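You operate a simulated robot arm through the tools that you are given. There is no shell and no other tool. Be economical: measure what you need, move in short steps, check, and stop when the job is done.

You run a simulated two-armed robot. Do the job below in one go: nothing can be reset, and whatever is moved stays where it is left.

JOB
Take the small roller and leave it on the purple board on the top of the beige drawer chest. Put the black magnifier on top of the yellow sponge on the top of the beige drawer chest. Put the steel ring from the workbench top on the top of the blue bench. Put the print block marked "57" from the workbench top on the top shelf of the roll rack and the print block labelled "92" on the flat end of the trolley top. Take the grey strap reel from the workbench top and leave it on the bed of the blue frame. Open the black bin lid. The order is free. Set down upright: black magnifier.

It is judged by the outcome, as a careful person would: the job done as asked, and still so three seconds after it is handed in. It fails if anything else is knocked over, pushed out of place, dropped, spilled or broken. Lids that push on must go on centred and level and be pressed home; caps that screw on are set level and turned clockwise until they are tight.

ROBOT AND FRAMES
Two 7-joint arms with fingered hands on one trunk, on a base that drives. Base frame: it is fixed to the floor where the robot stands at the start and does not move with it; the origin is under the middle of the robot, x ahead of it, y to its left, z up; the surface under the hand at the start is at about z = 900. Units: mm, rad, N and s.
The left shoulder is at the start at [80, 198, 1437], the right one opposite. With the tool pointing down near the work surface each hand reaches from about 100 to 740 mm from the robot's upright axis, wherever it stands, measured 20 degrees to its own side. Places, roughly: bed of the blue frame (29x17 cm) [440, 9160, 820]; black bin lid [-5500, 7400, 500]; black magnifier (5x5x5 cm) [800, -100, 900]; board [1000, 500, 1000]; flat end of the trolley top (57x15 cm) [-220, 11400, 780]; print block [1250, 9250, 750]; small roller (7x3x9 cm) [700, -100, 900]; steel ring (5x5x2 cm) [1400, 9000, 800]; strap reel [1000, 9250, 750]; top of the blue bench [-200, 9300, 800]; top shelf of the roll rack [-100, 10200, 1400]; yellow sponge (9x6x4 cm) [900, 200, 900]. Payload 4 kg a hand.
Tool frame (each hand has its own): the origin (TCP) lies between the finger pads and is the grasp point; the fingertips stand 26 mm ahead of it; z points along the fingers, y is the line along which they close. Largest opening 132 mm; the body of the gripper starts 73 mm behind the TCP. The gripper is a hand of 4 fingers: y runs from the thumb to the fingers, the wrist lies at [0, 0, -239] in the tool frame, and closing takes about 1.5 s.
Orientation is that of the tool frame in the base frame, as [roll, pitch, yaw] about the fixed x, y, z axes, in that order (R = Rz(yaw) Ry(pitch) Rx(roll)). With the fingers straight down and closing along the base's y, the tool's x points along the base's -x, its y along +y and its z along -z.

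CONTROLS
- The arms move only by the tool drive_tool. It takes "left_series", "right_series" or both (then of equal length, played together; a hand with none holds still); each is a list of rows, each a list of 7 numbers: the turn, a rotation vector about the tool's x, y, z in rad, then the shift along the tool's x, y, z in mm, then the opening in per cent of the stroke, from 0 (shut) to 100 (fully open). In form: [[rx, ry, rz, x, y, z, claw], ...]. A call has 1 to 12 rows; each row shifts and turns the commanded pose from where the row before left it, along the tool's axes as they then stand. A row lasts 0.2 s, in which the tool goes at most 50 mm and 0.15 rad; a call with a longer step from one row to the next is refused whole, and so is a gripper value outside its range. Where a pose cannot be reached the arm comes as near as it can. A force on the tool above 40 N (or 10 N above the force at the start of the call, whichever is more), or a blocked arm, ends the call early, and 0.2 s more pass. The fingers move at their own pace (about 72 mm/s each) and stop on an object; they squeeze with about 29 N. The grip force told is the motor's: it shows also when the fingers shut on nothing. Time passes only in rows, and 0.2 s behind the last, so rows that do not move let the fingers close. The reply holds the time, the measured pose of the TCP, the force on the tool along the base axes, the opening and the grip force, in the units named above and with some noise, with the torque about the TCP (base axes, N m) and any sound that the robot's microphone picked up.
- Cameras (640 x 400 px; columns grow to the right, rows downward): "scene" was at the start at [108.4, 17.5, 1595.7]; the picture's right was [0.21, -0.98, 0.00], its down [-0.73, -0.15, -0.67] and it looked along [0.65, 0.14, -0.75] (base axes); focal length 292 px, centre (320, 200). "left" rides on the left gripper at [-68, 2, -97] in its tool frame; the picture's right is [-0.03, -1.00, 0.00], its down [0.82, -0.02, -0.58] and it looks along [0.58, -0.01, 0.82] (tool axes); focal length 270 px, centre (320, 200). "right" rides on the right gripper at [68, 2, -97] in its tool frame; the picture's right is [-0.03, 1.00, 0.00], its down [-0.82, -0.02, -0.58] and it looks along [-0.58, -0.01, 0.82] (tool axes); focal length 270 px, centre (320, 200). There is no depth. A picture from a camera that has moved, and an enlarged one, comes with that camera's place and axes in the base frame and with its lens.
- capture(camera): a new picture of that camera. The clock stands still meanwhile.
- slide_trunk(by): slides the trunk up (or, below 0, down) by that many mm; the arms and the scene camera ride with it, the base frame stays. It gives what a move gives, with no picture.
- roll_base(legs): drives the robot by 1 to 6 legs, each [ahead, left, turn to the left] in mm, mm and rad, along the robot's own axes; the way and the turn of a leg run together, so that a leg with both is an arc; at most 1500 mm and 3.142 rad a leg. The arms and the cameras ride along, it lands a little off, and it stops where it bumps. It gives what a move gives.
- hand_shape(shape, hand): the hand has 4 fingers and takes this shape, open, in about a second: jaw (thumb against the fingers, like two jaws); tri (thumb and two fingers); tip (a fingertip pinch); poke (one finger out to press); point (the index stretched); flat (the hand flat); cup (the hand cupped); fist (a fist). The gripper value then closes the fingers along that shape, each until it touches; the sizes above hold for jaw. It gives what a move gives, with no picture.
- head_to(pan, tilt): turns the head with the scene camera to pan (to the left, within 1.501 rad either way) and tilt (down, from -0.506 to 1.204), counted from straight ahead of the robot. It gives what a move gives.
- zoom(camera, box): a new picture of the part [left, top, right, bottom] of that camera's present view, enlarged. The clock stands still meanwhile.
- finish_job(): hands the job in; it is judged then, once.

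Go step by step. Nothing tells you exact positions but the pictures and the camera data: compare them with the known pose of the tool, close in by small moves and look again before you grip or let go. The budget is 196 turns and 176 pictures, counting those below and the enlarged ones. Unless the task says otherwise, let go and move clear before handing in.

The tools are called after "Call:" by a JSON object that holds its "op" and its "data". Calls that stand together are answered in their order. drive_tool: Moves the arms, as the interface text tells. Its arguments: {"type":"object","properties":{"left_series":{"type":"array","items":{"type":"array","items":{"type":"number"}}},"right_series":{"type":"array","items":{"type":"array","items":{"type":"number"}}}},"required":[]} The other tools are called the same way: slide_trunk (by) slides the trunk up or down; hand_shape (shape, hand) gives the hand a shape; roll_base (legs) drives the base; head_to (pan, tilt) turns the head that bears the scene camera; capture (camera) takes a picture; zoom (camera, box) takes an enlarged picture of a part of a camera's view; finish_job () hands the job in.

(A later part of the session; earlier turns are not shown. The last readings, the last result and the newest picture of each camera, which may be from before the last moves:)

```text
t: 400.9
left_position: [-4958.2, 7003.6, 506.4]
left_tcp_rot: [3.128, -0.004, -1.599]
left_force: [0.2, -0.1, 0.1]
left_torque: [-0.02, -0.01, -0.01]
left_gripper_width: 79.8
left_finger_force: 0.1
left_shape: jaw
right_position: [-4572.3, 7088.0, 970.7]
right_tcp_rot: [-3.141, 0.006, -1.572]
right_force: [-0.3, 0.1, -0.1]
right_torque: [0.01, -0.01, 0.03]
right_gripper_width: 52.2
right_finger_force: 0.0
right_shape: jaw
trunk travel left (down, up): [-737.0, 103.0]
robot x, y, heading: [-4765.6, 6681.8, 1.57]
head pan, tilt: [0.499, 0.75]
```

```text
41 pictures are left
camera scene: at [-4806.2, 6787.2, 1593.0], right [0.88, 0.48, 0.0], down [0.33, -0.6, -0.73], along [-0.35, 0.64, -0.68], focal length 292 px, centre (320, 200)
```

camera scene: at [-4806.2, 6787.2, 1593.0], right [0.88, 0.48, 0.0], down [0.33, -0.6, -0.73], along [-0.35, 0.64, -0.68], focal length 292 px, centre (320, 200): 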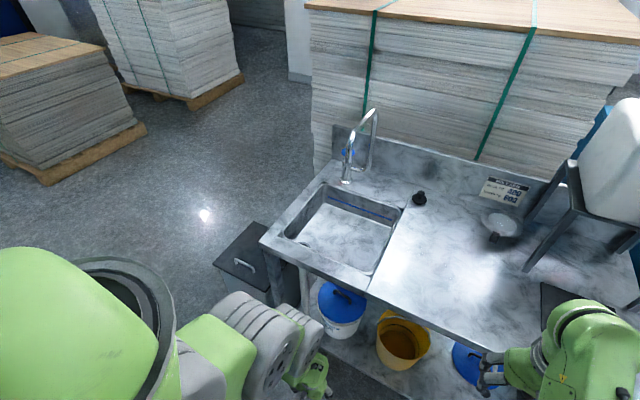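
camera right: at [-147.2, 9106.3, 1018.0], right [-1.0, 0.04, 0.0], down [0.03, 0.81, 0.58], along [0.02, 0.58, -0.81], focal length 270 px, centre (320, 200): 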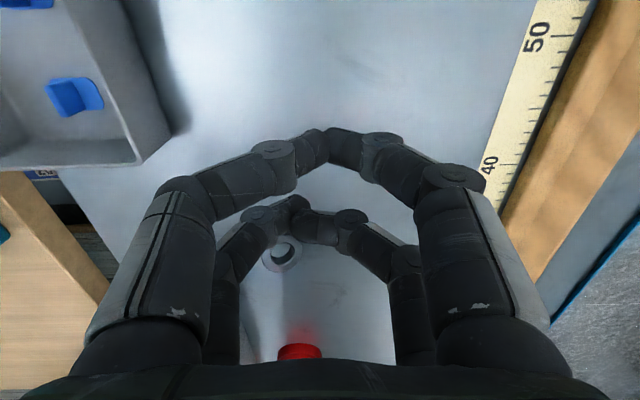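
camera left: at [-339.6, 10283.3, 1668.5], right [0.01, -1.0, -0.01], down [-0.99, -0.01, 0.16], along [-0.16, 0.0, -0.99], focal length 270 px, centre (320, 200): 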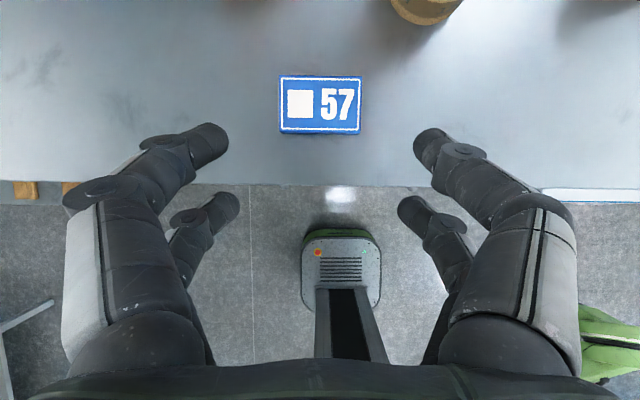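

Call:
{"op": "zoom", "data": {"camera": "scene", "box": [190, 200, 320, 320]}}

```text
3.33 times, centred on (255, 260) of scene
camera zoom: at [-4806.2, 6787.2, 1593.0], right [0.88, 0.48, 0.0], down [0.33, -0.6, -0.73], along [-0.35, 0.64, -0.68], focal length 972 px, centre (537, 0)
```

zoom: 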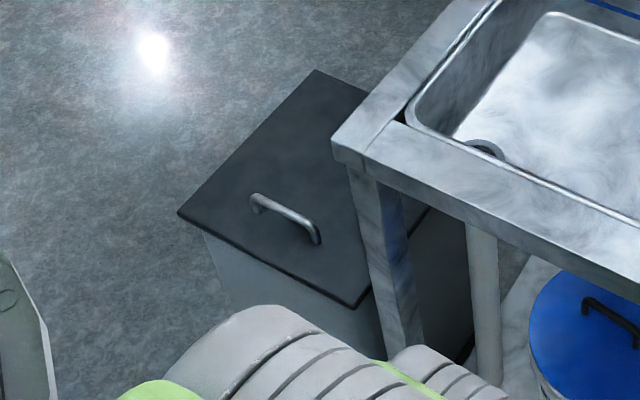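

I can grab the lid handle at about (-5446, 7269, z 525); the hinge is at the back (y ≈ 7513). My earlier analysis suggests the left arm frees itself when pushed slightly outward first, so I back off and try that.

Call:
{"op": "roll_base", "data": {"legs": [[-350, 0, 0]]}}

Call:
{"op": "drive_tool", "data": {"left_series": [[0, 0, 0, -44, 0, -15, 60], [0, 0, 0, -43, 0, -18, 60], [0, 0, 0, -42, 2, -20, 60], [0, 0, 0, -40, 3, -22, 60], [0, 0, 0, -39, 3, -25, 60], [0, 0, 0, -38, 3, -27, 60], [0, 0, 0, -37, 3, -29, 60], [0, 0, 0, -36, 3, -31, 60], [0, 0, 0, -34, 3, -33, 60], [0, 0, 0, -32, 3, -35, 60]]}}

Call:
{"op": "drive_tool", "data": {"left_series": [[0, 0, 0, -30, 3, -38, 60], [0, 0, 0, -28, 3, -40, 60], [0, 0, 0, -25, 3, -40, 60], [0, 0, 0, -10, 4, 40, 60], [0, 0, 0, -6, 4, 40, 60], [0, 0, 0, 0, 4, 40, 60], [0, 0, 0, 5, 4, 40, 60], [0, 0, 0, 10, 4, 40, 60]]}}

```text
t: 403.1
left_position: [-4959.6, 6656.8, 506.0]
left_tcp_rot: [3.127, -0.004, -1.599]
left_force: [0.2, 0.1, -0.1]
left_torque: [-0.01, 0.02, 0.04]
left_gripper_width: 79.8
left_finger_force: 0.0
left_shape: jaw
right_position: [-4572.4, 6741.1, 969.9]
right_tcp_rot: [-3.141, 0.006, -1.571]
right_force: [0.5, -0.2, -0.4]
right_torque: [0.01, 0.03, 0.01]
right_gripper_width: 52.4
right_finger_force: 0.0
right_shape: jaw
trunk travel left (down, up): [-737.0, 103.0]
robot x, y, heading: [-4769.1, 6332.0, 1.569]
head pan, tilt: [0.499, 0.75]
```

```text
t: 405.3
left_position: [-4970.6, 6982.7, 784.4]
left_tcp_rot: [3.124, -0.006, -1.6]
left_force: [-0.1, -0.8, -0.9]
left_torque: [0.04, -0.01, -0.02]
left_gripper_width: 79.6
left_finger_force: 0.1
left_shape: jaw
left hand out of reach, approached as far as the arm can: row 4, 5, 6, 7, 8, 9, 10
right_position: [-4572.5, 6739.6, 971.1]
right_tcp_rot: [3.141, 0.005, -1.571]
right_force: [-0.5, -0.3, 0.2]
right_torque: [-0.01, -0.03, 0.02]
right_gripper_width: 52.3
right_finger_force: 0.1
right_shape: jaw
trunk travel left (down, up): [-737.0, 103.0]
robot x, y, heading: [-4769.3, 6329.5, 1.568]
head pan, tilt: [0.499, 0.75]
```

```text
t: 407.1
left_position: [-5002.2, 6963.4, 754.8]
left_tcp_rot: [3.126, -0.005, -1.599]
left_force: [0.3, 0.6, 0.2]
left_torque: [-0.03, -0.02, -0.02]
left_gripper_width: 79.5
left_finger_force: 0.0
left_shape: jaw
left hand out of reach, approached as far as the arm can: row 1, 2, 3, 4, 5, 6, 7, 8
right_position: [-4573.6, 6738.9, 971.4]
right_tcp_rot: [3.141, 0.005, -1.57]
right_force: [-0.6, -0.9, -0.6]
right_torque: [-0.01, -0.04, -0.01]
right_gripper_width: 52.2
right_finger_force: 0.0
right_shape: jaw
trunk travel left (down, up): [-737.0, 103.0]
robot x, y, heading: [-4770.2, 6334.1, 1.567]
head pan, tilt: [0.499, 0.75]
```

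Call:
{"op": "drive_tool", "data": {"left_series": [[0, 0, 0, 25, 0, 40, 60], [0, 0, 0, 29, 0, 38, 60], [0, 0, 0, 33, 0, 35, 60], [0, 0, 0, 37, 0, 30, 60], [0, 0, 0, 40, 0, 22, 60], [0, 0, 0, 40, 0, 12, 60], [0, 0, 0, 40, 0, 0, 60]]}}

```text
t: 408.7
left_position: [-5014.3, 6738.4, 550.2]
left_tcp_rot: [3.127, -0.004, -1.598]
left_force: [0.8, 0.6, -0.8]
left_torque: [-0.04, 0.01, 0.0]
left_gripper_width: 79.7
left_finger_force: 0.1
left_shape: jaw
left hand out of reach, approached as far as the arm can: row 6, 7
right_position: [-4573.5, 6738.2, 970.7]
right_tcp_rot: [3.141, 0.006, -1.573]
right_force: [0.0, 1.0, 0.5]
right_torque: [-0.01, -0.01, -0.02]
right_gripper_width: 52.2
right_finger_force: 0.0
right_shape: jaw
trunk travel left (down, up): [-737.0, 103.0]
robot x, y, heading: [-4770.4, 6335.3, 1.569]
head pan, tilt: [0.499, 0.75]
```

The left arm stays stiff but can still swing. Plan: lift the lid by its handle with the right hand (rotated so the fingers close along y), and if needed push it over with the left. Preparing both hands here in free space.

Call:
{"op": "drive_tool", "data": {"left_series": [[0, 0, 0, 44, -11, 24, 60], [0, 0, 0, 44, -11, 19, 60], [0, 0, 0, 44, -11, 14, 60], [0, 0, 0, 40, -11, 9, 60], [0, 0, 0, 0, 0, 0, 60], [0, 0, 0, 0, 0, 0, 60], [0, 0, 0, 0, 0, 0, 60], [0, 0, 0, 0, 0, 0, 60], [0, 0, 0, 0, 0, 0, 60], [0, 0, 0, 0, 0, 0, 60], [0, 0, 0, 0, 0, 0, 60], [0, 0, 0, 0, 0, 0, 60]], "right_series": [[0, 0, 0, 0, 40, 10, 50], [0, 0, 0, 0, 40, 10, 50], [0, 0, 0, 0, 40, 10, 50], [0, 0, -0.145, 0, 0, 0, 50], [0, 0, -0.145, 0, 0, 0, 50], [0, 0, -0.145, 0, 0, 0, 50], [0, 0, -0.145, 0, 0, 0, 50], [0, 0, -0.145, 0, 0, 0, 50], [0, 0, -0.145, 0, 0, 0, 50], [0, 0, -0.145, 0, 0, 0, 50], [0, 0, -0.145, 0, 0, 0, 50], [0, 0, -0.13, 0, 0, 0, 50]]}}

Call:
{"op": "roll_base", "data": {"legs": [[0, 560, 0], [0, 0, 0.28]]}}

Call:
{"op": "head_to", "data": {"pan": 0.1, "tilt": 0.7}}

Call:
{"op": "capture", "data": {"camera": "scene"}}

```text
refused: row 1 steps farther than a row can; nothing moved
```

```text
t: 412.9
left_position: [-5676.8, 6657.1, 551.0]
left_tcp_rot: [3.126, -0.005, -1.322]
left_force: [0.0, 0.1, 0.2]
left_torque: [0.01, 0.01, 0.04]
left_gripper_width: 80.0
left_finger_force: 0.0
left_shape: jaw
right_position: [-5251.3, 6779.4, 971.0]
right_tcp_rot: [-3.141, 0.006, -1.295]
right_force: [0.2, 0.4, 0.3]
right_torque: [-0.03, -0.03, 0.0]
right_gripper_width: 52.3
right_finger_force: 0.0
right_shape: jaw
trunk travel left (down, up): [-737.0, 103.0]
robot x, y, heading: [-5328.2, 6334.8, 1.845]
head pan, tilt: [0.499, 0.75]
```

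```text
t: 413.7
left_position: [-5676.8, 6656.2, 549.1]
left_tcp_rot: [3.125, -0.006, -1.322]
left_force: [-0.2, -0.3, 0.7]
left_torque: [0.0, 0.05, -0.02]
left_gripper_width: 79.8
left_finger_force: 0.0
left_shape: jaw
right_position: [-5250.8, 6779.0, 970.6]
right_tcp_rot: [3.141, 0.005, -1.295]
right_force: [0.2, 1.0, 0.4]
right_torque: [0.01, -0.02, -0.04]
right_gripper_width: 52.6
right_finger_force: 0.0
right_shape: jaw
trunk travel left (down, up): [-737.0, 103.0]
robot x, y, heading: [-5326.2, 6329.8, 1.846]
head pan, tilt: [0.099, 0.7]
```

```text
39 pictures are left
camera scene: at [-5367.0, 6444.3, 1597.2], right [0.93, 0.37, 0.0], down [0.24, -0.6, -0.76], along [-0.28, 0.71, -0.64], focal length 292 px, centre (320, 200)
```

scene: 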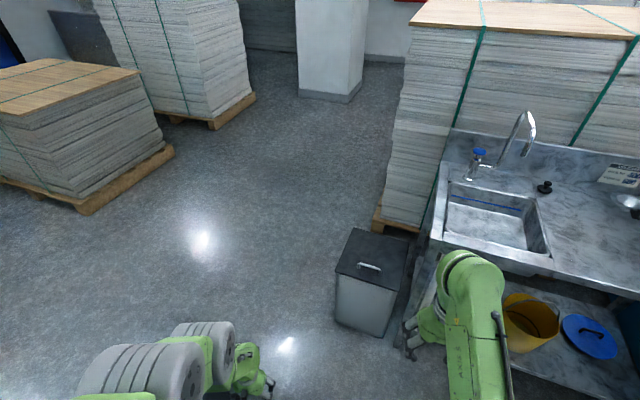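

Call:
{"op": "drive_tool", "data": {"left_series": [[0, 0, 0, 41, -11, 22, 60], [0, 0, 0, 42, -11, 18, 60], [0, 0, 0, 42, -11, 14, 60], [0, 0, 0, 40, -11, 9, 60], [0, 0, 0, 0, 0, 0, 60], [0, 0, 0, 0, 0, 0, 60], [0, 0, 0, 0, 0, 0, 60], [0, 0, 0, 0, 0, 0, 60], [0, 0, 0, 0, 0, 0, 60], [0, 0, 0, 0, 0, 0, 60], [0, 0, 0, 0, 0, 0, 60], [0, 0, 0, 0, 0, 0, 60]], "right_series": [[0, 0, 0, 0, 40, 10, 50], [0, 0, 0, 0, 40, 10, 50], [0, 0, 0, 0, 40, 10, 50], [0, 0, -0.145, 0, 0, 0, 50], [0, 0, -0.145, 0, 0, 0, 50], [0, 0, -0.145, 0, 0, 0, 50], [0, 0, -0.145, 0, 0, 0, 50], [0, 0, -0.145, 0, 0, 0, 50], [0, 0, -0.145, 0, 0, 0, 50], [0, 0, -0.145, 0, 0, 0, 50], [0, 0, -0.145, 0, 0, 0, 50], [0, 0, -0.13, 0, 0, 0, 50]]}}

```text
t: 416.3
left_position: [-5594.0, 6510.0, 479.2]
left_tcp_rot: [3.126, -0.006, -1.325]
left_force: [0.6, -0.5, -1.0]
left_torque: [0.02, -0.02, 0.02]
left_gripper_width: 79.8
left_finger_force: 0.0
left_shape: jaw
left hand out of reach, approached as far as the arm can: row 2, 4
right_position: [-5367.0, 6747.2, 941.9]
right_tcp_rot: [-3.137, 0.001, -0.001]
right_force: [0.0, 0.1, 0.0]
right_torque: [0.0, 0.02, -0.02]
right_gripper_width: 65.5
right_finger_force: 0.1
right_shape: jaw
trunk travel left (down, up): [-737.0, 103.0]
robot x, y, heading: [-5330.5, 6333.7, 1.846]
head pan, tilt: [0.099, 0.7]
```

Right hand is oriented. Driving up to the bin and lowering the trunk by 100.

Call:
{"op": "roll_base", "data": {"legs": [[501, -105, 0]]}}

Call:
{"op": "slide_trunk", "data": {"by": -100}}

Call:
{"op": "capture", "data": {"camera": "right"}}

Call:
{"op": "capture", "data": {"camera": "scene"}}

```text
t: 419.3
left_position: [-5628.8, 7021.7, 479.2]
left_tcp_rot: [3.126, -0.005, -1.325]
left_force: [0.1, -0.3, -0.4]
left_torque: [0.03, 0.02, 0.01]
left_gripper_width: 79.7
left_finger_force: 0.1
left_shape: jaw
right_position: [-5400.4, 7256.3, 942.2]
right_tcp_rot: [-3.135, 0.001, -0.006]
right_force: [0.3, -0.3, 0.3]
right_torque: [-0.03, 0.0, -0.01]
right_gripper_width: 65.6
right_finger_force: 0.0
right_shape: jaw
trunk travel left (down, up): [-737.0, 103.0]
robot x, y, heading: [-5362.8, 6847.1, 1.845]
head pan, tilt: [0.099, 0.7]
```

```text
t: 420.7
left_position: [-5628.5, 7022.2, 379.8]
left_tcp_rot: [3.126, -0.005, -1.324]
left_force: [-1.1, 0.3, 0.0]
left_torque: [-0.01, 0.01, 0.0]
left_gripper_width: 79.8
left_finger_force: 0.1
left_shape: jaw
right_position: [-5399.8, 7257.3, 841.9]
right_tcp_rot: [-3.135, 0.002, -0.006]
right_force: [0.6, -0.5, -0.7]
right_torque: [0.03, 0.01, -0.01]
right_gripper_width: 65.4
right_finger_force: 0.1
right_shape: jaw
trunk travel left (down, up): [-637.0, 203.0]
robot x, y, heading: [-5365.2, 6845.1, 1.842]
head pan, tilt: [0.099, 0.7]
```

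```text
38 pictures are left
camera right: at [-5330.9, 7254.7, 937.6], right [-0.03, -1.0, 0.0], down [-0.81, 0.02, 0.58], along [-0.58, 0.02, -0.82], focal length 270 px, centre (320, 200)
```

right: 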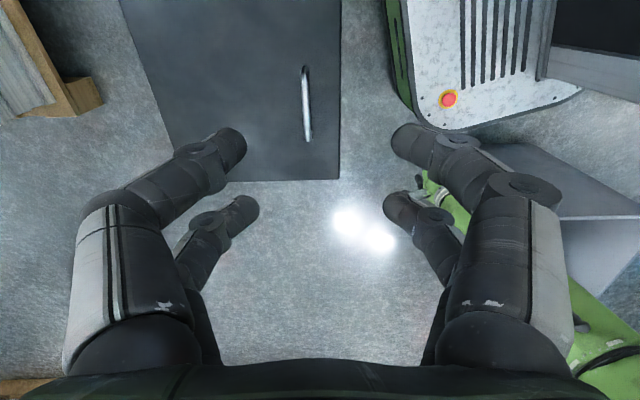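

```text
37 pictures are left
camera scene: at [-5400.5, 6955.2, 1497.2], right [0.93, 0.36, 0.0], down [0.23, -0.6, -0.76], along [-0.28, 0.71, -0.64], focal length 292 px, centre (320, 200)
```

scene: 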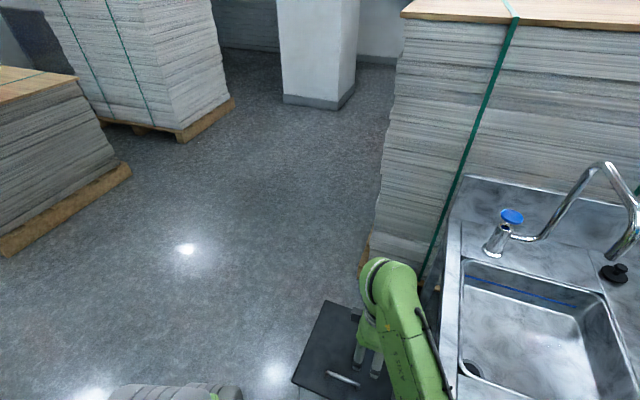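

Handle is at about (-5446, 7279). Lowering trunk 60 more and bringing the open fingers down astride the bar.

Call:
{"op": "slide_trunk", "data": {"by": -60}}

Call:
{"op": "drive_tool", "data": {"right_series": [[0, 0, 0, -20, -11, 40, 50], [0, 0, 0, -20, -11, 40, 50], [0, 0, 0, 0, 0, 45, 50], [0, 0, 0, 0, 0, 40, 50]]}}

Call:
{"op": "capture", "data": {"camera": "right"}}

```text
t: 421.7
left_position: [-5627.7, 7021.7, 319.7]
left_tcp_rot: [3.126, -0.005, -1.325]
left_force: [-0.1, 0.2, -0.1]
left_torque: [-0.02, -0.01, 0.0]
left_gripper_width: 79.6
left_finger_force: 0.1
left_shape: jaw
right_position: [-5400.5, 7256.1, 780.9]
right_tcp_rot: [-3.137, 0.004, -0.006]
right_force: [-0.2, -0.1, -0.3]
right_torque: [0.05, 0.01, -0.02]
right_gripper_width: 65.5
right_finger_force: 0.0
right_shape: jaw
trunk travel left (down, up): [-577.0, 263.0]
robot x, y, heading: [-5360.6, 6849.5, 1.84]
head pan, tilt: [0.099, 0.7]
```

```text
t: 422.7
left_position: [-5627.7, 7020.6, 319.7]
left_tcp_rot: [3.125, -0.005, -1.324]
left_force: [0.2, 0.3, 0.4]
left_torque: [0.01, 0.04, 0.0]
left_gripper_width: 79.6
left_finger_force: 0.0
left_shape: jaw
right_position: [-5439.5, 7280.1, 616.4]
right_tcp_rot: [-3.137, 0.001, -0.007]
right_force: [-0.3, 0.0, -0.6]
right_torque: [0.0, -0.02, 0.0]
right_gripper_width: 65.7
right_finger_force: 0.1
right_shape: jaw
trunk travel left (down, up): [-577.0, 263.0]
robot x, y, heading: [-5361.1, 6844.8, 1.84]
head pan, tilt: [0.099, 0.7]
```

```text
36 pictures are left
camera right: at [-5371.8, 7277.6, 712.1], right [-0.03, -1.0, 0.0], down [-0.81, 0.02, 0.58], along [-0.58, 0.02, -0.82], focal length 270 px, centre (320, 200)
```

right: 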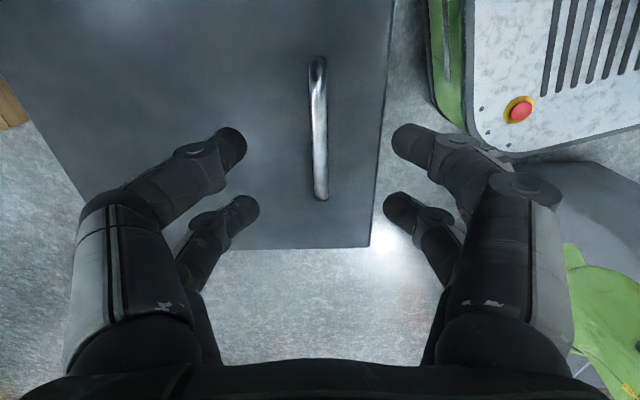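

Call:
{"op": "drive_tool", "data": {"right_series": [[0, 0, 0, 0, 0, 30, 45], [0, 0, 0, 0, 0, 28, 42], [0, 0, 0, 0, 0, 8, 42], [0, 0, 0, 0, 0, 0, 0], [0, 0, 0, 0, 0, 0, 0], [0, 0, 0, 0, 0, 0, 0], [0, 0, 0, 0, 0, 0, 0]]}}

Call:
{"op": "capture", "data": {"camera": "right"}}

```text
t: 424.3
left_position: [-5627.4, 7020.9, 321.0]
left_tcp_rot: [3.125, -0.005, -1.325]
left_force: [0.0, 0.6, -0.1]
left_torque: [0.02, 0.01, 0.01]
left_gripper_width: 79.6
left_finger_force: 0.0
left_shape: jaw
right_position: [-5440.9, 7280.6, 552.5]
right_tcp_rot: [-3.133, 0.006, -0.007]
right_force: [0.6, -2.8, 18.8]
right_torque: [-0.03, 0.17, -0.02]
right_gripper_width: 0.0
right_finger_force: 28.9
right_shape: jaw
trunk travel left (down, up): [-577.0, 263.0]
robot x, y, heading: [-5366.1, 6847.0, 1.842]
head pan, tilt: [0.099, 0.7]
```

```text
35 pictures are left
camera right: at [-5372.4, 7277.9, 648.7], right [-0.03, -1.0, -0.01], down [-0.81, 0.02, 0.58], along [-0.58, 0.03, -0.81], focal length 270 px, centre (320, 200)
```

right: 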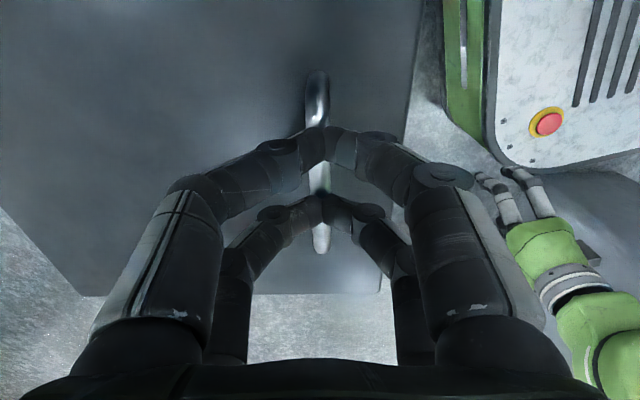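

The fingers closed on top of the bar, so the handle is lower than assumed. Opening, going ~28 mm deeper and closing again.

Call:
{"op": "drive_tool", "data": {"right_series": [[0, 0, 0, 0, 0, -25, 0], [0, 0, 0, 0, 0, 0, 42], [0, 0, 0, 0, 0, 0, 42], [0, 0, 0, 0, 0, 20, 42], [0, 0, 0, 0, 0, 18, 42], [0, 0, 0, 0, 0, 12, 42], [0, 0, 0, 0, 0, 0, 42]]}}

Call:
{"op": "capture", "data": {"camera": "right"}}

```text
t: 425.9
left_position: [-5627.0, 7021.3, 319.7]
left_tcp_rot: [3.126, -0.004, -1.324]
left_force: [0.3, -0.2, 0.3]
left_torque: [0.03, 0.03, -0.02]
left_gripper_width: 79.7
left_finger_force: 0.0
left_shape: jaw
right_position: [-5440.6, 7280.8, 525.6]
right_tcp_rot: [-3.135, 0.002, -0.006]
right_force: [-0.9, 0.4, -0.2]
right_torque: [-0.01, -0.02, 0.02]
right_gripper_width: 55.0
right_finger_force: 0.0
right_shape: jaw
trunk travel left (down, up): [-577.0, 263.0]
robot x, y, heading: [-5362.6, 6845.0, 1.847]
head pan, tilt: [0.099, 0.7]
```

```text
34 pictures are left
camera right: at [-5371.2, 7278.4, 621.8], right [-0.03, -1.0, 0.0], down [-0.81, 0.02, 0.58], along [-0.58, 0.02, -0.82], focal length 270 px, centre (320, 200)
```

right: 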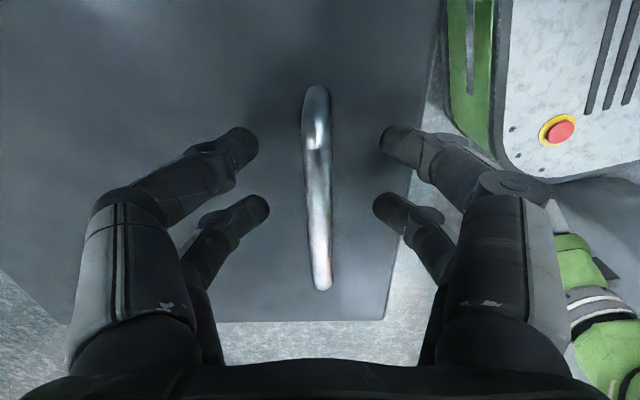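

The bar is now between the pads (bar z ≈ 528). Closing here.

Call:
{"op": "drive_tool", "data": {"right_series": [[0, 0, 0, 0, 0, -5, 30], [0, 0, 0, 0, 0, 0, 0], [0, 0, 0, 0, 0, 0, 0], [0, 0, 0, 0, 0, 0, 0], [0, 0, 0, 0, 0, 0, 0]]}}

Call:
{"op": "capture", "data": {"camera": "right"}}

```text
t: 427.1
left_position: [-5627.7, 7020.2, 320.2]
left_tcp_rot: [3.126, -0.006, -1.324]
left_force: [-0.2, -0.3, -0.8]
left_torque: [0.0, -0.02, -0.01]
left_gripper_width: 79.6
left_finger_force: 0.2
left_shape: jaw
right_position: [-5439.8, 7280.9, 530.8]
right_tcp_rot: [-3.136, 0.003, -0.006]
right_force: [0.2, 1.9, -3.0]
right_torque: [0.02, 0.01, 0.05]
right_gripper_width: 0.0
right_finger_force: 28.8
right_shape: jaw
trunk travel left (down, up): [-577.0, 263.0]
robot x, y, heading: [-5361.2, 6843.4, 1.845]
head pan, tilt: [0.099, 0.7]
```

```text
33 pictures are left
camera right: at [-5370.9, 7278.7, 626.6], right [-0.03, -1.0, 0.0], down [-0.82, 0.02, 0.58], along [-0.58, 0.02, -0.82], focal length 270 px, centre (320, 200)
```

right: 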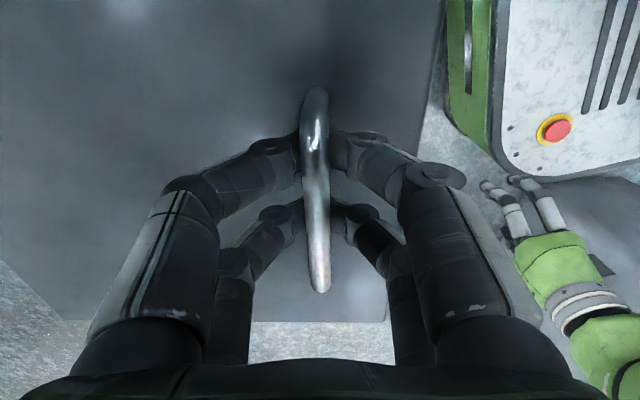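

The fingers are now hooked under the bar. Lifting along the hinge arc to ~30° first.

Call:
{"op": "drive_tool", "data": {"right_series": [[0, 0, 0, 0, -7, -29, 0], [0, 0, 0, 0, -9, -30, 0], [0, 0, 0, 0, -15, -27, 0], [0, 0, 0, 0, -16, -26, 0], [0, 0, 0, 0, 0, 0, 0]]}}

Call:
{"op": "capture", "data": {"camera": "scene"}}

Call:
{"op": "capture", "data": {"camera": "right"}}

```text
t: 428.3
left_position: [-5628.2, 7022.2, 318.3]
left_tcp_rot: [3.124, -0.008, -1.326]
left_force: [-0.5, 0.3, -0.3]
left_torque: [-0.01, -0.03, -0.01]
left_gripper_width: 79.7
left_finger_force: 0.2
left_shape: jaw
right_position: [-5439.7, 7328.5, 640.7]
right_tcp_rot: [-3.139, 0.0, -0.005]
right_force: [-2.2, 17.4, -17.7]
right_torque: [-0.09, 0.11, 0.17]
right_gripper_width: 0.2
right_finger_force: 29.5
right_shape: jaw
trunk travel left (down, up): [-577.0, 263.0]
robot x, y, heading: [-5363.5, 6843.5, 1.845]
head pan, tilt: [0.099, 0.7]
```

```text
32 pictures are left
camera scene: at [-5401.2, 6959.6, 1436.7], right [0.93, 0.36, 0.0], down [0.24, -0.6, -0.76], along [-0.28, 0.71, -0.65], focal length 292 px, centre (320, 200)
```

scene: 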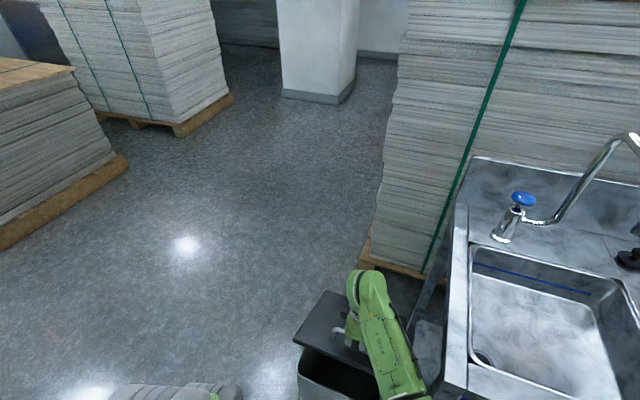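

```text
31 pictures are left
camera right: at [-5370.6, 7327.8, 737.1], right [-0.03, -1.0, 0.0], down [-0.82, 0.02, 0.58], along [-0.58, 0.02, -0.82], focal length 270 px, centre (320, 200)
```

right: 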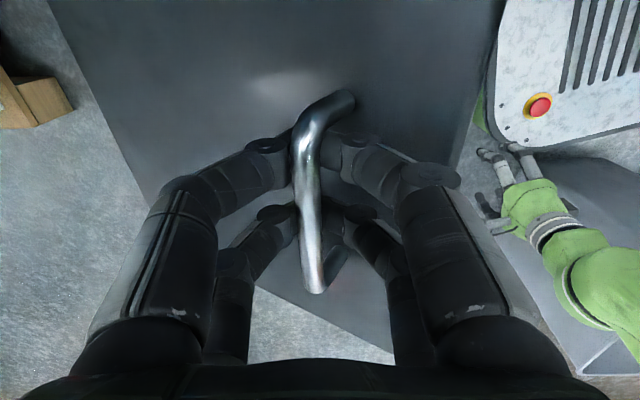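

The lid is lifting well. Continuing along the arc toward ~60°, slightly more toward the hinge.

Call:
{"op": "drive_tool", "data": {"right_series": [[0, 0, 0, 0, -23, -19, 0], [0, 0, 0, 0, -26, -19, 0], [0, 0, 0, 0, -28, -14, 0], [0, 0, 0, 0, -29, -13, 0], [0, 0, 0, 0, 0, 0, 0]]}}

Call:
{"op": "capture", "data": {"camera": "scene"}}

Call:
{"op": "capture", "data": {"camera": "right"}}

```text
t: 429.5
left_position: [-5627.3, 7021.4, 318.9]
left_tcp_rot: [3.125, -0.006, -1.325]
left_force: [0.4, 0.3, 0.5]
left_torque: [0.0, -0.01, -0.02]
left_gripper_width: 79.5
left_finger_force: 0.1
left_shape: jaw
right_position: [-5438.7, 7432.1, 708.3]
right_tcp_rot: [-3.134, 0.002, -0.007]
right_force: [-1.3, -0.7, -1.1]
right_torque: [0.03, 0.07, -0.07]
right_gripper_width: 0.0
right_finger_force: 29.3
right_shape: jaw
trunk travel left (down, up): [-577.0, 263.0]
robot x, y, heading: [-5363.3, 6845.1, 1.841]
head pan, tilt: [0.099, 0.7]
```

```text
30 pictures are left
camera scene: at [-5400.6, 6954.5, 1437.2], right [0.93, 0.36, 0.0], down [0.23, -0.6, -0.77], along [-0.28, 0.71, -0.64], focal length 292 px, centre (320, 200)
```

scene: 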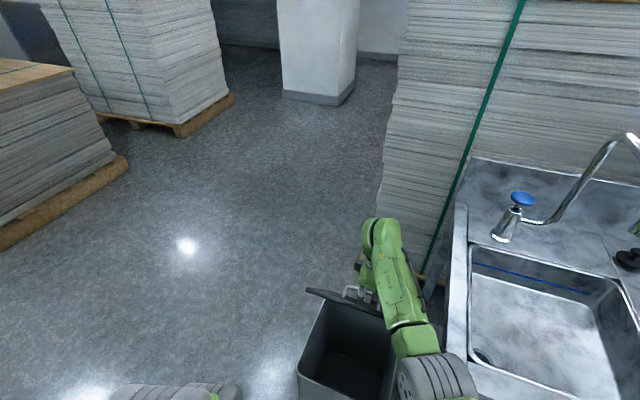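

```text
29 pictures are left
camera right: at [-5369.8, 7430.7, 804.5], right [-0.03, -1.0, 0.0], down [-0.81, 0.02, 0.58], along [-0.58, 0.02, -0.82], focal length 270 px, centre (320, 200)
```

right: 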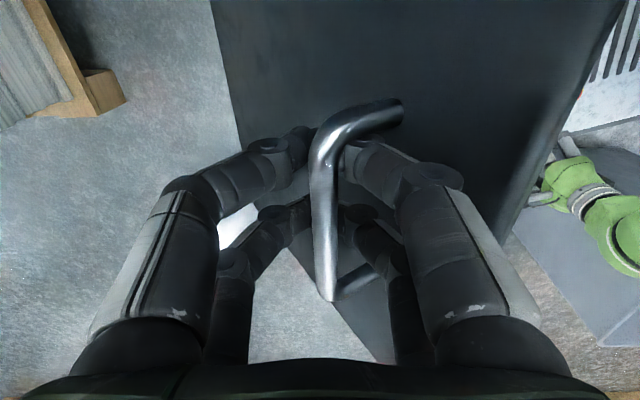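

Lid is at ~65°. Driving the base 40 mm forward (toward the hinge) to gain reach, then continuing past vertical.

Call:
{"op": "drive_tool", "data": {"right_series": [[0, 0, 0, 0, -15, -5, 0], [0, 0, 0, 0, -15, -4, 0], [0, 0, 0, 0, 0, 0, 0]]}}

Call:
{"op": "roll_base", "data": {"legs": [[40, 0, 0]]}}

Call:
{"op": "drive_tool", "data": {"right_series": [[0, 0, 0, 0, -12, -2, 0], [0, 0, 0, 0, -12, 0, 0], [0, 0, 0, 0, 0, 0, 0]]}}

Call:
{"op": "capture", "data": {"camera": "right"}}

Call:
{"op": "capture", "data": {"camera": "scene"}}

```text
t: 430.3
left_position: [-5627.8, 7021.7, 319.5]
left_tcp_rot: [3.125, -0.004, -1.326]
left_force: [0.5, 0.4, -0.2]
left_torque: [-0.01, 0.03, 0.0]
left_gripper_width: 79.6
left_finger_force: 0.1
left_shape: jaw
right_position: [-5439.5, 7462.7, 717.8]
right_tcp_rot: [-3.136, 0.002, -0.006]
right_force: [-2.8, -1.0, 0.7]
right_torque: [0.02, -0.04, -0.08]
right_gripper_width: 0.0
right_finger_force: 29.2
right_shape: jaw
trunk travel left (down, up): [-577.0, 263.0]
robot x, y, heading: [-5365.5, 6845.0, 1.845]
head pan, tilt: [0.099, 0.7]
```

```text
t: 431.1
left_position: [-5637.7, 7058.0, 321.0]
left_tcp_rot: [3.125, -0.003, -1.324]
left_force: [-0.5, -0.4, 0.4]
left_torque: [0.0, 0.01, -0.01]
left_gripper_width: 79.9
left_finger_force: 0.2
left_shape: jaw
right_position: [-5447.5, 7498.7, 719.2]
right_tcp_rot: [-3.133, 0.004, -0.006]
right_force: [0.8, -1.3, 0.2]
right_torque: [0.03, -0.02, -0.02]
right_gripper_width: 0.0
right_finger_force: 28.8
right_shape: jaw
trunk travel left (down, up): [-577.0, 263.0]
robot x, y, heading: [-5372.8, 6886.1, 1.847]
head pan, tilt: [0.099, 0.7]
```

```text
t: 431.9
left_position: [-5639.4, 7058.0, 319.0]
left_tcp_rot: [3.125, -0.006, -1.324]
left_force: [0.2, -1.0, 0.0]
left_torque: [-0.03, -0.01, 0.01]
left_gripper_width: 79.7
left_finger_force: 0.0
left_shape: jaw
right_position: [-5449.2, 7526.0, 718.7]
right_tcp_rot: [-3.139, 0.003, -0.007]
right_force: [0.3, -0.1, -0.1]
right_torque: [0.01, -0.02, -0.03]
right_gripper_width: 0.1
right_finger_force: 28.6
right_shape: jaw
trunk travel left (down, up): [-577.0, 263.0]
robot x, y, heading: [-5376.3, 6882.2, 1.847]
head pan, tilt: [0.099, 0.7]
```

```text
28 pictures are left
camera right: at [-5380.1, 7523.0, 815.6], right [-0.03, -1.0, 0.0], down [-0.82, 0.02, 0.58], along [-0.58, 0.02, -0.82], focal length 270 px, centre (320, 200)
```

right: 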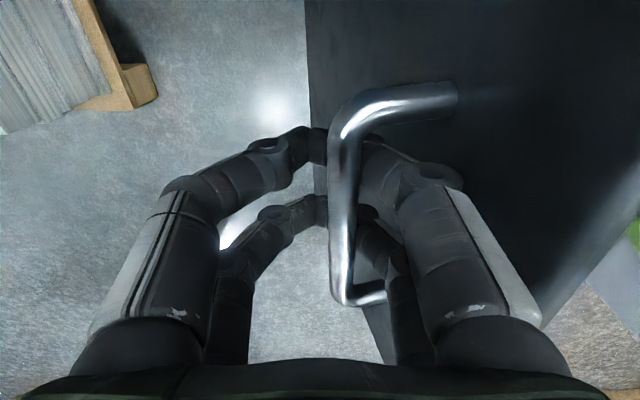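

```text
27 pictures are left
camera scene: at [-5411.4, 6993.9, 1437.2], right [0.93, 0.36, 0.0], down [0.23, -0.6, -0.76], along [-0.28, 0.71, -0.64], focal length 292 px, centre (320, 200)
```

scene: 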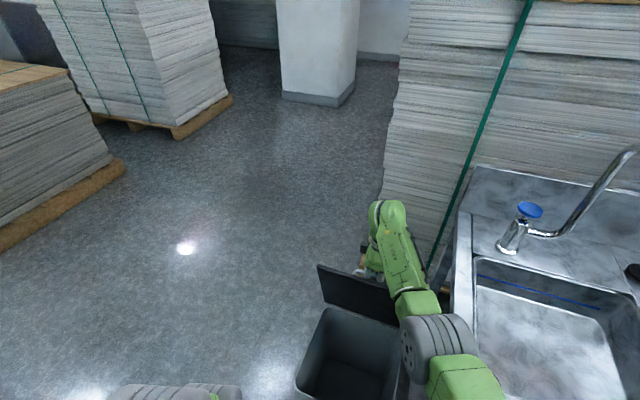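

Call:
{"op": "drive_tool", "data": {"right_series": [[0, 0, 0, 0, -12, 0, 0], [0, 0, 0, 0, -12, 0, 0], [0, 0, 0, 0, -10, 2, 0], [0, 0, 0, 0, 0, 0, 0]]}}

Call:
{"op": "capture", "data": {"camera": "right"}}

Call:
{"op": "zoom", "data": {"camera": "scene", "box": [280, 180, 460, 400]}}

```text
t: 432.9
left_position: [-5637.9, 7058.4, 319.0]
left_tcp_rot: [3.126, -0.007, -1.325]
left_force: [-0.1, -0.6, -0.1]
left_torque: [0.0, 0.0, -0.02]
left_gripper_width: 79.5
left_finger_force: 0.0
left_shape: jaw
right_position: [-5449.1, 7559.8, 717.1]
right_tcp_rot: [-3.137, 0.0, -0.005]
right_force: [0.0, 0.0, 0.5]
right_torque: [-0.01, 0.03, 0.02]
right_gripper_width: 0.0
right_finger_force: 29.0
right_shape: jaw
trunk travel left (down, up): [-577.0, 263.0]
robot x, y, heading: [-5372.4, 6883.4, 1.847]
head pan, tilt: [0.099, 0.7]
```

```text
26 pictures are left
camera right: at [-5379.5, 7557.1, 813.9], right [-0.03, -1.0, 0.0], down [-0.81, 0.02, 0.58], along [-0.58, 0.02, -0.82], focal length 270 px, centre (320, 200)
```

right: 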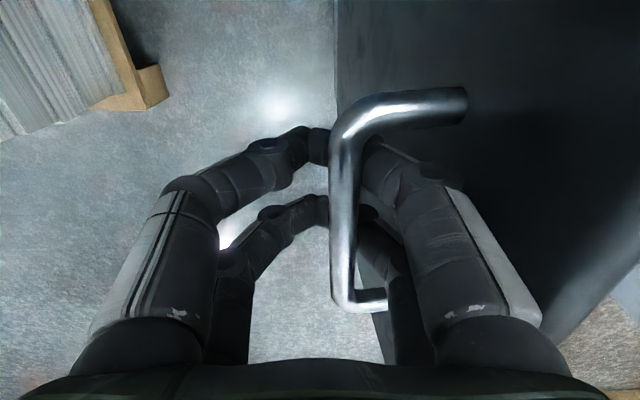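

```text
1.82 times, centred on (370, 290) of scene
camera zoom: at [-5411.2, 6993.6, 1437.2], right [0.93, 0.36, 0.0], down [0.23, -0.6, -0.76], along [-0.28, 0.71, -0.64], focal length 530 px, centre (229, 36)
```

zoom: 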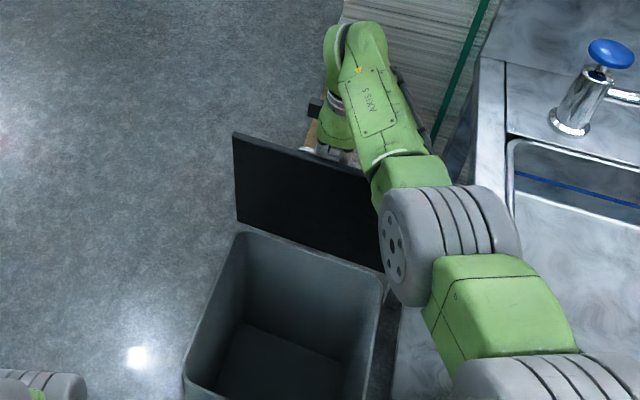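

Lid is about vertical and the force is ~zero. Pushing a bit further past vertical.

Call:
{"op": "drive_tool", "data": {"right_series": [[0, 0, 0, 0, -12, 3, 0], [0, 0, 0, 0, -12, 4, 0], [0, 0, 0, 0, -10, 4, 0], [0, 0, 0, 0, 0, 0, 0]]}}

Call:
{"op": "capture", "data": {"camera": "right"}}

```text
t: 433.9
left_position: [-5638.5, 7057.8, 318.4]
left_tcp_rot: [3.126, -0.008, -1.325]
left_force: [-0.3, -0.7, -0.2]
left_torque: [0.0, -0.05, -0.01]
left_gripper_width: 79.7
left_finger_force: 0.0
left_shape: jaw
right_position: [-5445.1, 7576.3, 713.1]
right_tcp_rot: [-3.136, 0.004, -0.006]
right_force: [-0.2, -0.3, -0.2]
right_torque: [0.0, 0.03, -0.02]
right_gripper_width: 0.1
right_finger_force: 28.5
right_shape: jaw
right hand out of reach, approached as far as the arm can: row 2, 3
trunk travel left (down, up): [-577.0, 263.0]
robot x, y, heading: [-5376.4, 6884.1, 1.845]
head pan, tilt: [0.099, 0.7]
```

```text
24 pictures are left
camera right: at [-5377.1, 7573.4, 809.3], right [-0.03, -1.0, 0.0], down [-0.81, 0.02, 0.58], along [-0.58, 0.02, -0.82], focal length 270 px, centre (320, 200)
```

right: 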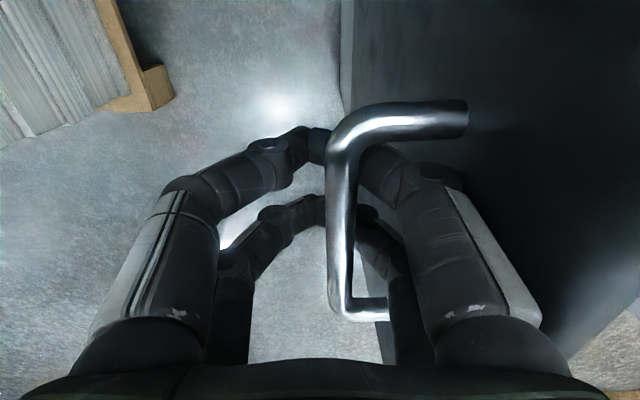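

Past vertical (≈95°). Opening slightly and withdrawing the fingers straight up.

Call:
{"op": "drive_tool", "data": {"right_series": [[0, 0, 0, 0, 0, 0, 12], [0, 0, 0, 0, 0, 0, 20], [0, 0, 0, 0, 0, 0, 22], [0, 0, 0, 0, 0, 0, 22]]}}

Call:
{"op": "capture", "data": {"camera": "right"}}

```text
t: 434.9
left_position: [-5638.6, 7058.6, 318.8]
left_tcp_rot: [3.126, -0.005, -1.326]
left_force: [-0.1, 0.1, -0.4]
left_torque: [-0.02, 0.01, -0.01]
left_gripper_width: 79.6
left_finger_force: 0.0
left_shape: jaw
right_position: [-5445.5, 7575.7, 713.1]
right_tcp_rot: [-3.136, 0.001, -0.008]
right_force: [0.0, -0.7, -0.2]
right_torque: [0.02, -0.02, -0.01]
right_gripper_width: 28.7
right_finger_force: 0.0
right_shape: jaw
trunk travel left (down, up): [-577.0, 263.0]
robot x, y, heading: [-5370.0, 6883.3, 1.841]
head pan, tilt: [0.099, 0.7]
```

```text
23 pictures are left
camera right: at [-5377.1, 7573.2, 809.4], right [-0.03, -1.0, 0.0], down [-0.81, 0.02, 0.58], along [-0.58, 0.02, -0.82], focal length 270 px, centre (320, 200)
```

right: 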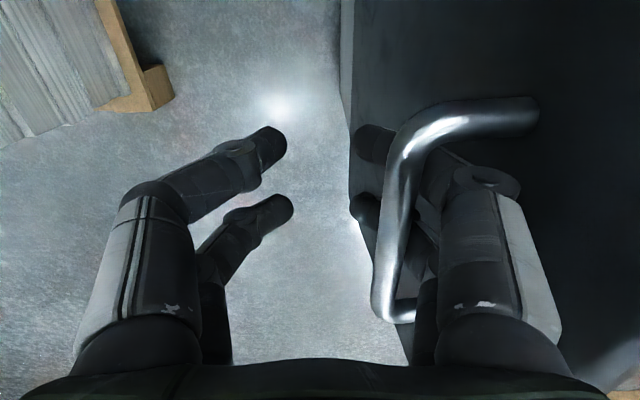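

The near-side finger is curled under the bar; I'll move down a little, re-centre, open wider so the fingers straddle the bar, then rise.

Call:
{"op": "drive_tool", "data": {"right_series": [[0, 0, 0, 0, 0, 10, 22], [0, 0, 0, 0, 0, 10, 22], [0, 0, 0, 0, 5, 0, 30], [0, 0, 0, 0, 5, 0, 38], [0, 0, 0, 0, 0, 0, 40]]}}

Call:
{"op": "capture", "data": {"camera": "right"}}

```text
t: 436.1
left_position: [-5637.7, 7058.5, 319.5]
left_tcp_rot: [3.127, -0.005, -1.325]
left_force: [-0.5, 0.3, -0.2]
left_torque: [0.0, 0.01, 0.02]
left_gripper_width: 79.9
left_finger_force: 0.1
left_shape: jaw
right_position: [-5445.5, 7559.9, 695.0]
right_tcp_rot: [-3.138, 0.002, -0.007]
right_force: [0.0, 0.3, 0.0]
right_torque: [0.01, 0.0, 0.0]
right_gripper_width: 52.6
right_finger_force: 0.1
right_shape: jaw
right hand out of reach, approached as far as the arm can: row 1
trunk travel left (down, up): [-577.0, 263.0]
robot x, y, heading: [-5369.7, 6883.5, 1.844]
head pan, tilt: [0.099, 0.7]
```

```text
22 pictures are left
camera right: at [-5376.1, 7557.7, 791.8], right [-0.03, -1.0, 0.0], down [-0.81, 0.02, 0.58], along [-0.58, 0.02, -0.82], focal length 270 px, centre (320, 200)
```

right: 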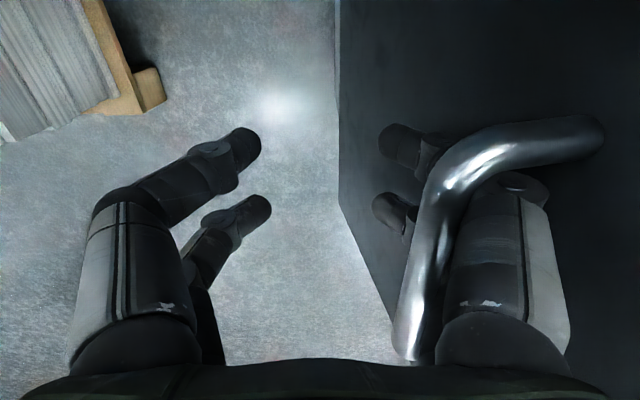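

Opening pushed the lid back a bit (the knuckle fills the gap between bar and lid). I'll move the hand and base further back so the lid goes past vertical again, now with the fingers already open.

Call:
{"op": "roll_base", "data": {"legs": [[22, 0, 0]]}}

Call:
{"op": "drive_tool", "data": {"right_series": [[0, 0, 0, 0, -8, 0, 40], [0, 0, 0, 0, -8, 0, 40], [0, 0, 0, 0, -8, 2, 40], [0, 0, 0, 0, -6, 2, 40], [0, 0, 0, 0, 0, 0, 40]]}}

Call:
{"op": "capture", "data": {"camera": "right"}}

Call:
{"op": "zoom", "data": {"camera": "scene", "box": [280, 180, 460, 400]}}

```text
t: 436.9
left_position: [-5643.2, 7077.9, 320.5]
left_tcp_rot: [3.126, -0.003, -1.325]
left_force: [0.7, -0.2, -0.3]
left_torque: [0.01, -0.03, 0.01]
left_gripper_width: 79.7
left_finger_force: 0.2
left_shape: jaw
right_position: [-5451.0, 7578.9, 698.1]
right_tcp_rot: [-3.134, 0.003, -0.008]
right_force: [1.2, -0.5, -0.4]
right_torque: [0.05, 0.02, 0.01]
right_gripper_width: 52.6
right_finger_force: 0.0
right_shape: jaw
trunk travel left (down, up): [-577.0, 263.0]
robot x, y, heading: [-5378.7, 6905.7, 1.843]
head pan, tilt: [0.099, 0.7]
```

```text
t: 438.1
left_position: [-5644.1, 7078.9, 318.3]
left_tcp_rot: [3.127, -0.007, -1.326]
left_force: [-0.4, -0.3, 0.5]
left_torque: [-0.01, -0.01, 0.03]
left_gripper_width: 79.7
left_finger_force: 0.0
left_shape: jaw
right_position: [-5447.0, 7592.3, 698.3]
right_tcp_rot: [-3.136, 0.002, -0.007]
right_force: [-0.6, -0.2, 0.5]
right_torque: [-0.02, 0.02, -0.01]
right_gripper_width: 52.7
right_finger_force: 0.0
right_shape: jaw
right hand out of reach, approached as far as the arm can: row 2, 3, 4
trunk travel left (down, up): [-577.0, 263.0]
robot x, y, heading: [-5376.5, 6907.1, 1.843]
head pan, tilt: [0.099, 0.7]
```

```text
21 pictures are left
camera right: at [-5378.6, 7590.1, 794.2], right [-0.03, -1.0, 0.0], down [-0.81, 0.02, 0.58], along [-0.58, 0.02, -0.82], focal length 270 px, centre (320, 200)
```

right: 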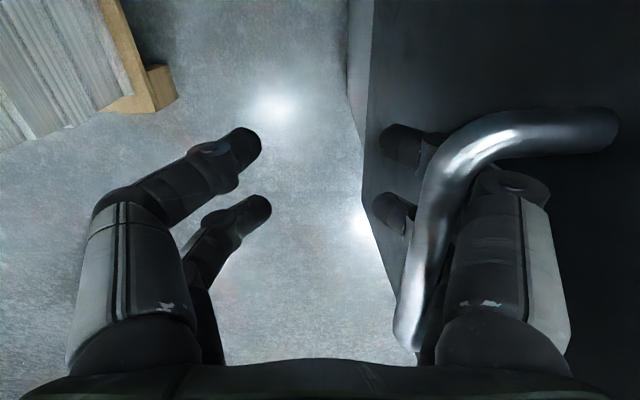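

```text
1.82 times, centred on (370, 290) of scene
camera zoom: at [-5416.9, 7014.3, 1437.2], right [0.93, 0.36, 0.0], down [0.23, -0.6, -0.76], along [-0.28, 0.71, -0.64], focal length 530 px, centre (229, 36)
```

zoom: 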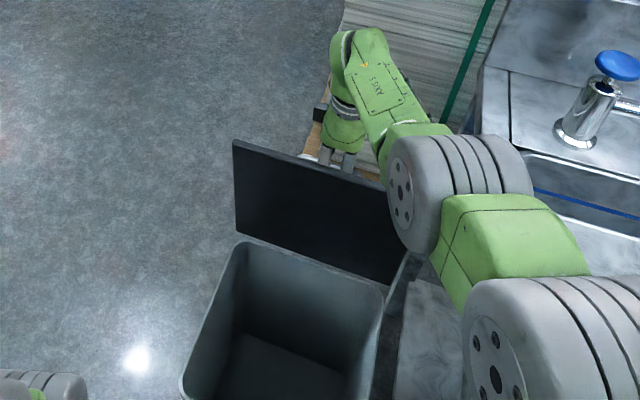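

Call:
{"op": "drive_tool", "data": {"right_series": [[0, 0, 0, 0, 0, -15, 40], [0, 0, 0, 0, 0, -15, 40], [0, 0, 0, 0, 0, -20, 40]]}}

Call:
{"op": "capture", "data": {"camera": "right"}}

```text
t: 438.9
left_position: [-5643.0, 7079.1, 317.3]
left_tcp_rot: [3.126, -0.009, -1.324]
left_force: [-0.2, 0.3, 0.4]
left_torque: [0.01, 0.03, 0.05]
left_gripper_width: 79.3
left_finger_force: 0.0
left_shape: jaw
right_position: [-5446.7, 7593.2, 747.2]
right_tcp_rot: [-3.14, 0.0, -0.006]
right_force: [-0.5, -0.4, -5.5]
right_torque: [0.01, 0.01, -0.03]
right_gripper_width: 55.1
right_finger_force: 0.1
right_shape: jaw
trunk travel left (down, up): [-577.0, 263.0]
robot x, y, heading: [-5378.7, 6906.8, 1.846]
head pan, tilt: [0.099, 0.7]
```

```text
19 pictures are left
camera right: at [-5378.5, 7590.1, 843.6], right [-0.03, -1.0, 0.0], down [-0.82, 0.02, 0.58], along [-0.58, 0.02, -0.82], focal length 270 px, centre (320, 200)
```

right: 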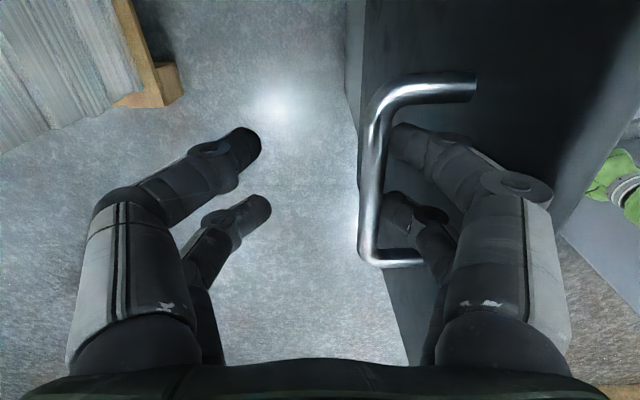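

Call:
{"op": "drive_tool", "data": {"right_series": [[0, 0, 0, 0, 0, -20, 40], [0, 0, 0, 0, 0, -20, 40], [0, 0, 0, 0, 0, -25, 40]]}}

Call:
{"op": "capture", "data": {"camera": "right"}}

Call:
{"op": "zoom", "data": {"camera": "scene", "box": [280, 180, 460, 400]}}

```text
t: 439.8
left_position: [-5644.1, 7079.8, 319.3]
left_tcp_rot: [3.124, -0.006, -1.325]
left_force: [-0.2, -0.4, 0.1]
left_torque: [0.0, -0.02, -0.02]
left_gripper_width: 79.9
left_finger_force: 0.1
left_shape: jaw
right_position: [-5447.9, 7592.4, 813.4]
right_tcp_rot: [-3.138, 0.001, -0.008]
right_force: [-0.6, -0.2, 0.5]
right_torque: [0.03, 0.02, -0.01]
right_gripper_width: 52.5
right_finger_force: 0.0
right_shape: jaw
trunk travel left (down, up): [-577.0, 263.0]
robot x, y, heading: [-5378.7, 6905.3, 1.844]
head pan, tilt: [0.099, 0.7]
```

```text
18 pictures are left
camera right: at [-5378.6, 7589.2, 909.8], right [-0.03, -1.0, 0.0], down [-0.81, 0.02, 0.58], along [-0.58, 0.02, -0.82], focal length 270 px, centre (320, 200)
```

right: 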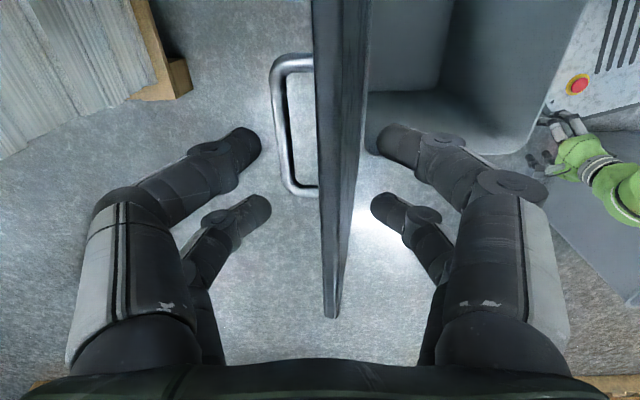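

```text
1.82 times, centred on (370, 290) of scene
camera zoom: at [-5417.0, 7013.7, 1437.2], right [0.93, 0.36, 0.0], down [0.23, -0.6, -0.77], along [-0.28, 0.71, -0.64], focal length 530 px, centre (229, 36)
```

zoom: 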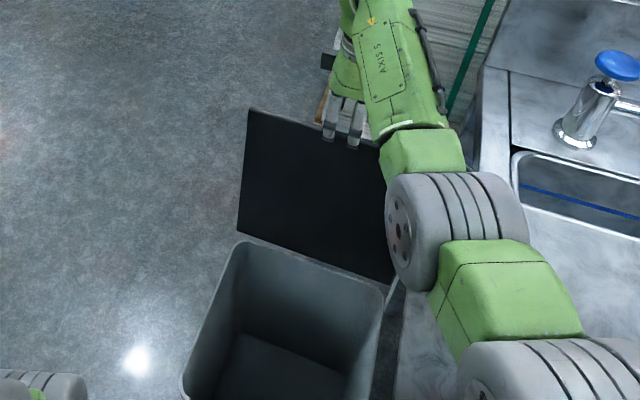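

The lid has swung to its open stop by itself. Rising clear of it, then backing away.

Call:
{"op": "drive_tool", "data": {"right_series": [[0, 0, 0, 0, 0, -30, 40], [0, 0, 0, 0, 0, -35, 40], [0, 0, 0, 0, 0, -35, 40]]}}

Call:
{"op": "slide_trunk", "data": {"by": 100}}

Call:
{"op": "capture", "data": {"camera": "right"}}

```text
t: 440.6
left_position: [-5644.1, 7079.5, 318.5]
left_tcp_rot: [3.127, -0.007, -1.325]
left_force: [1.3, 0.5, 0.2]
left_torque: [-0.01, 0.0, 0.04]
left_gripper_width: 79.6
left_finger_force: 0.0
left_shape: jaw
right_position: [-5446.4, 7592.1, 912.2]
right_tcp_rot: [-3.138, -0.001, -0.005]
right_force: [-0.1, 1.6, -0.1]
right_torque: [0.0, 0.02, 0.04]
right_gripper_width: 52.4
right_finger_force: 0.2
right_shape: jaw
trunk travel left (down, up): [-577.0, 263.0]
robot x, y, heading: [-5381.9, 6900.9, 1.842]
head pan, tilt: [0.099, 0.7]
```

```text
t: 441.9
left_position: [-5644.4, 7079.9, 419.0]
left_tcp_rot: [3.126, -0.007, -1.324]
left_force: [0.0, -0.5, -0.9]
left_torque: [0.0, -0.03, -0.01]
left_gripper_width: 79.8
left_finger_force: 0.1
left_shape: jaw
right_position: [-5446.7, 7592.9, 1013.2]
right_tcp_rot: [-3.136, 0.0, -0.008]
right_force: [0.8, 0.2, -0.2]
right_torque: [0.0, 0.04, 0.01]
right_gripper_width: 52.4
right_finger_force: 0.0
right_shape: jaw
trunk travel left (down, up): [-677.0, 163.0]
robot x, y, heading: [-5378.9, 6903.9, 1.847]
head pan, tilt: [0.099, 0.7]
```

```text
16 pictures are left
camera right: at [-5378.1, 7589.4, 1109.0], right [-0.03, -1.0, 0.0], down [-0.81, 0.02, 0.58], along [-0.58, 0.02, -0.82], focal length 270 px, centre (320, 200)
```

right: 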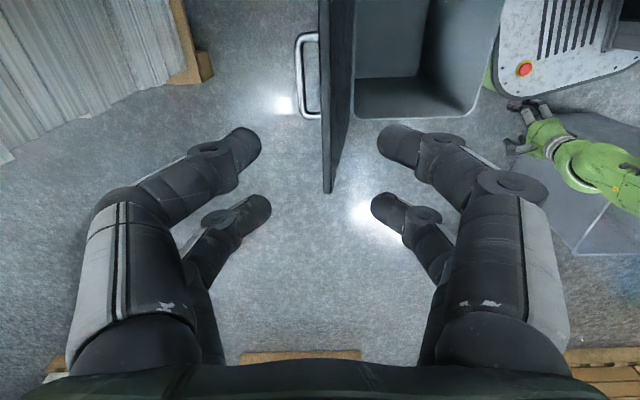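

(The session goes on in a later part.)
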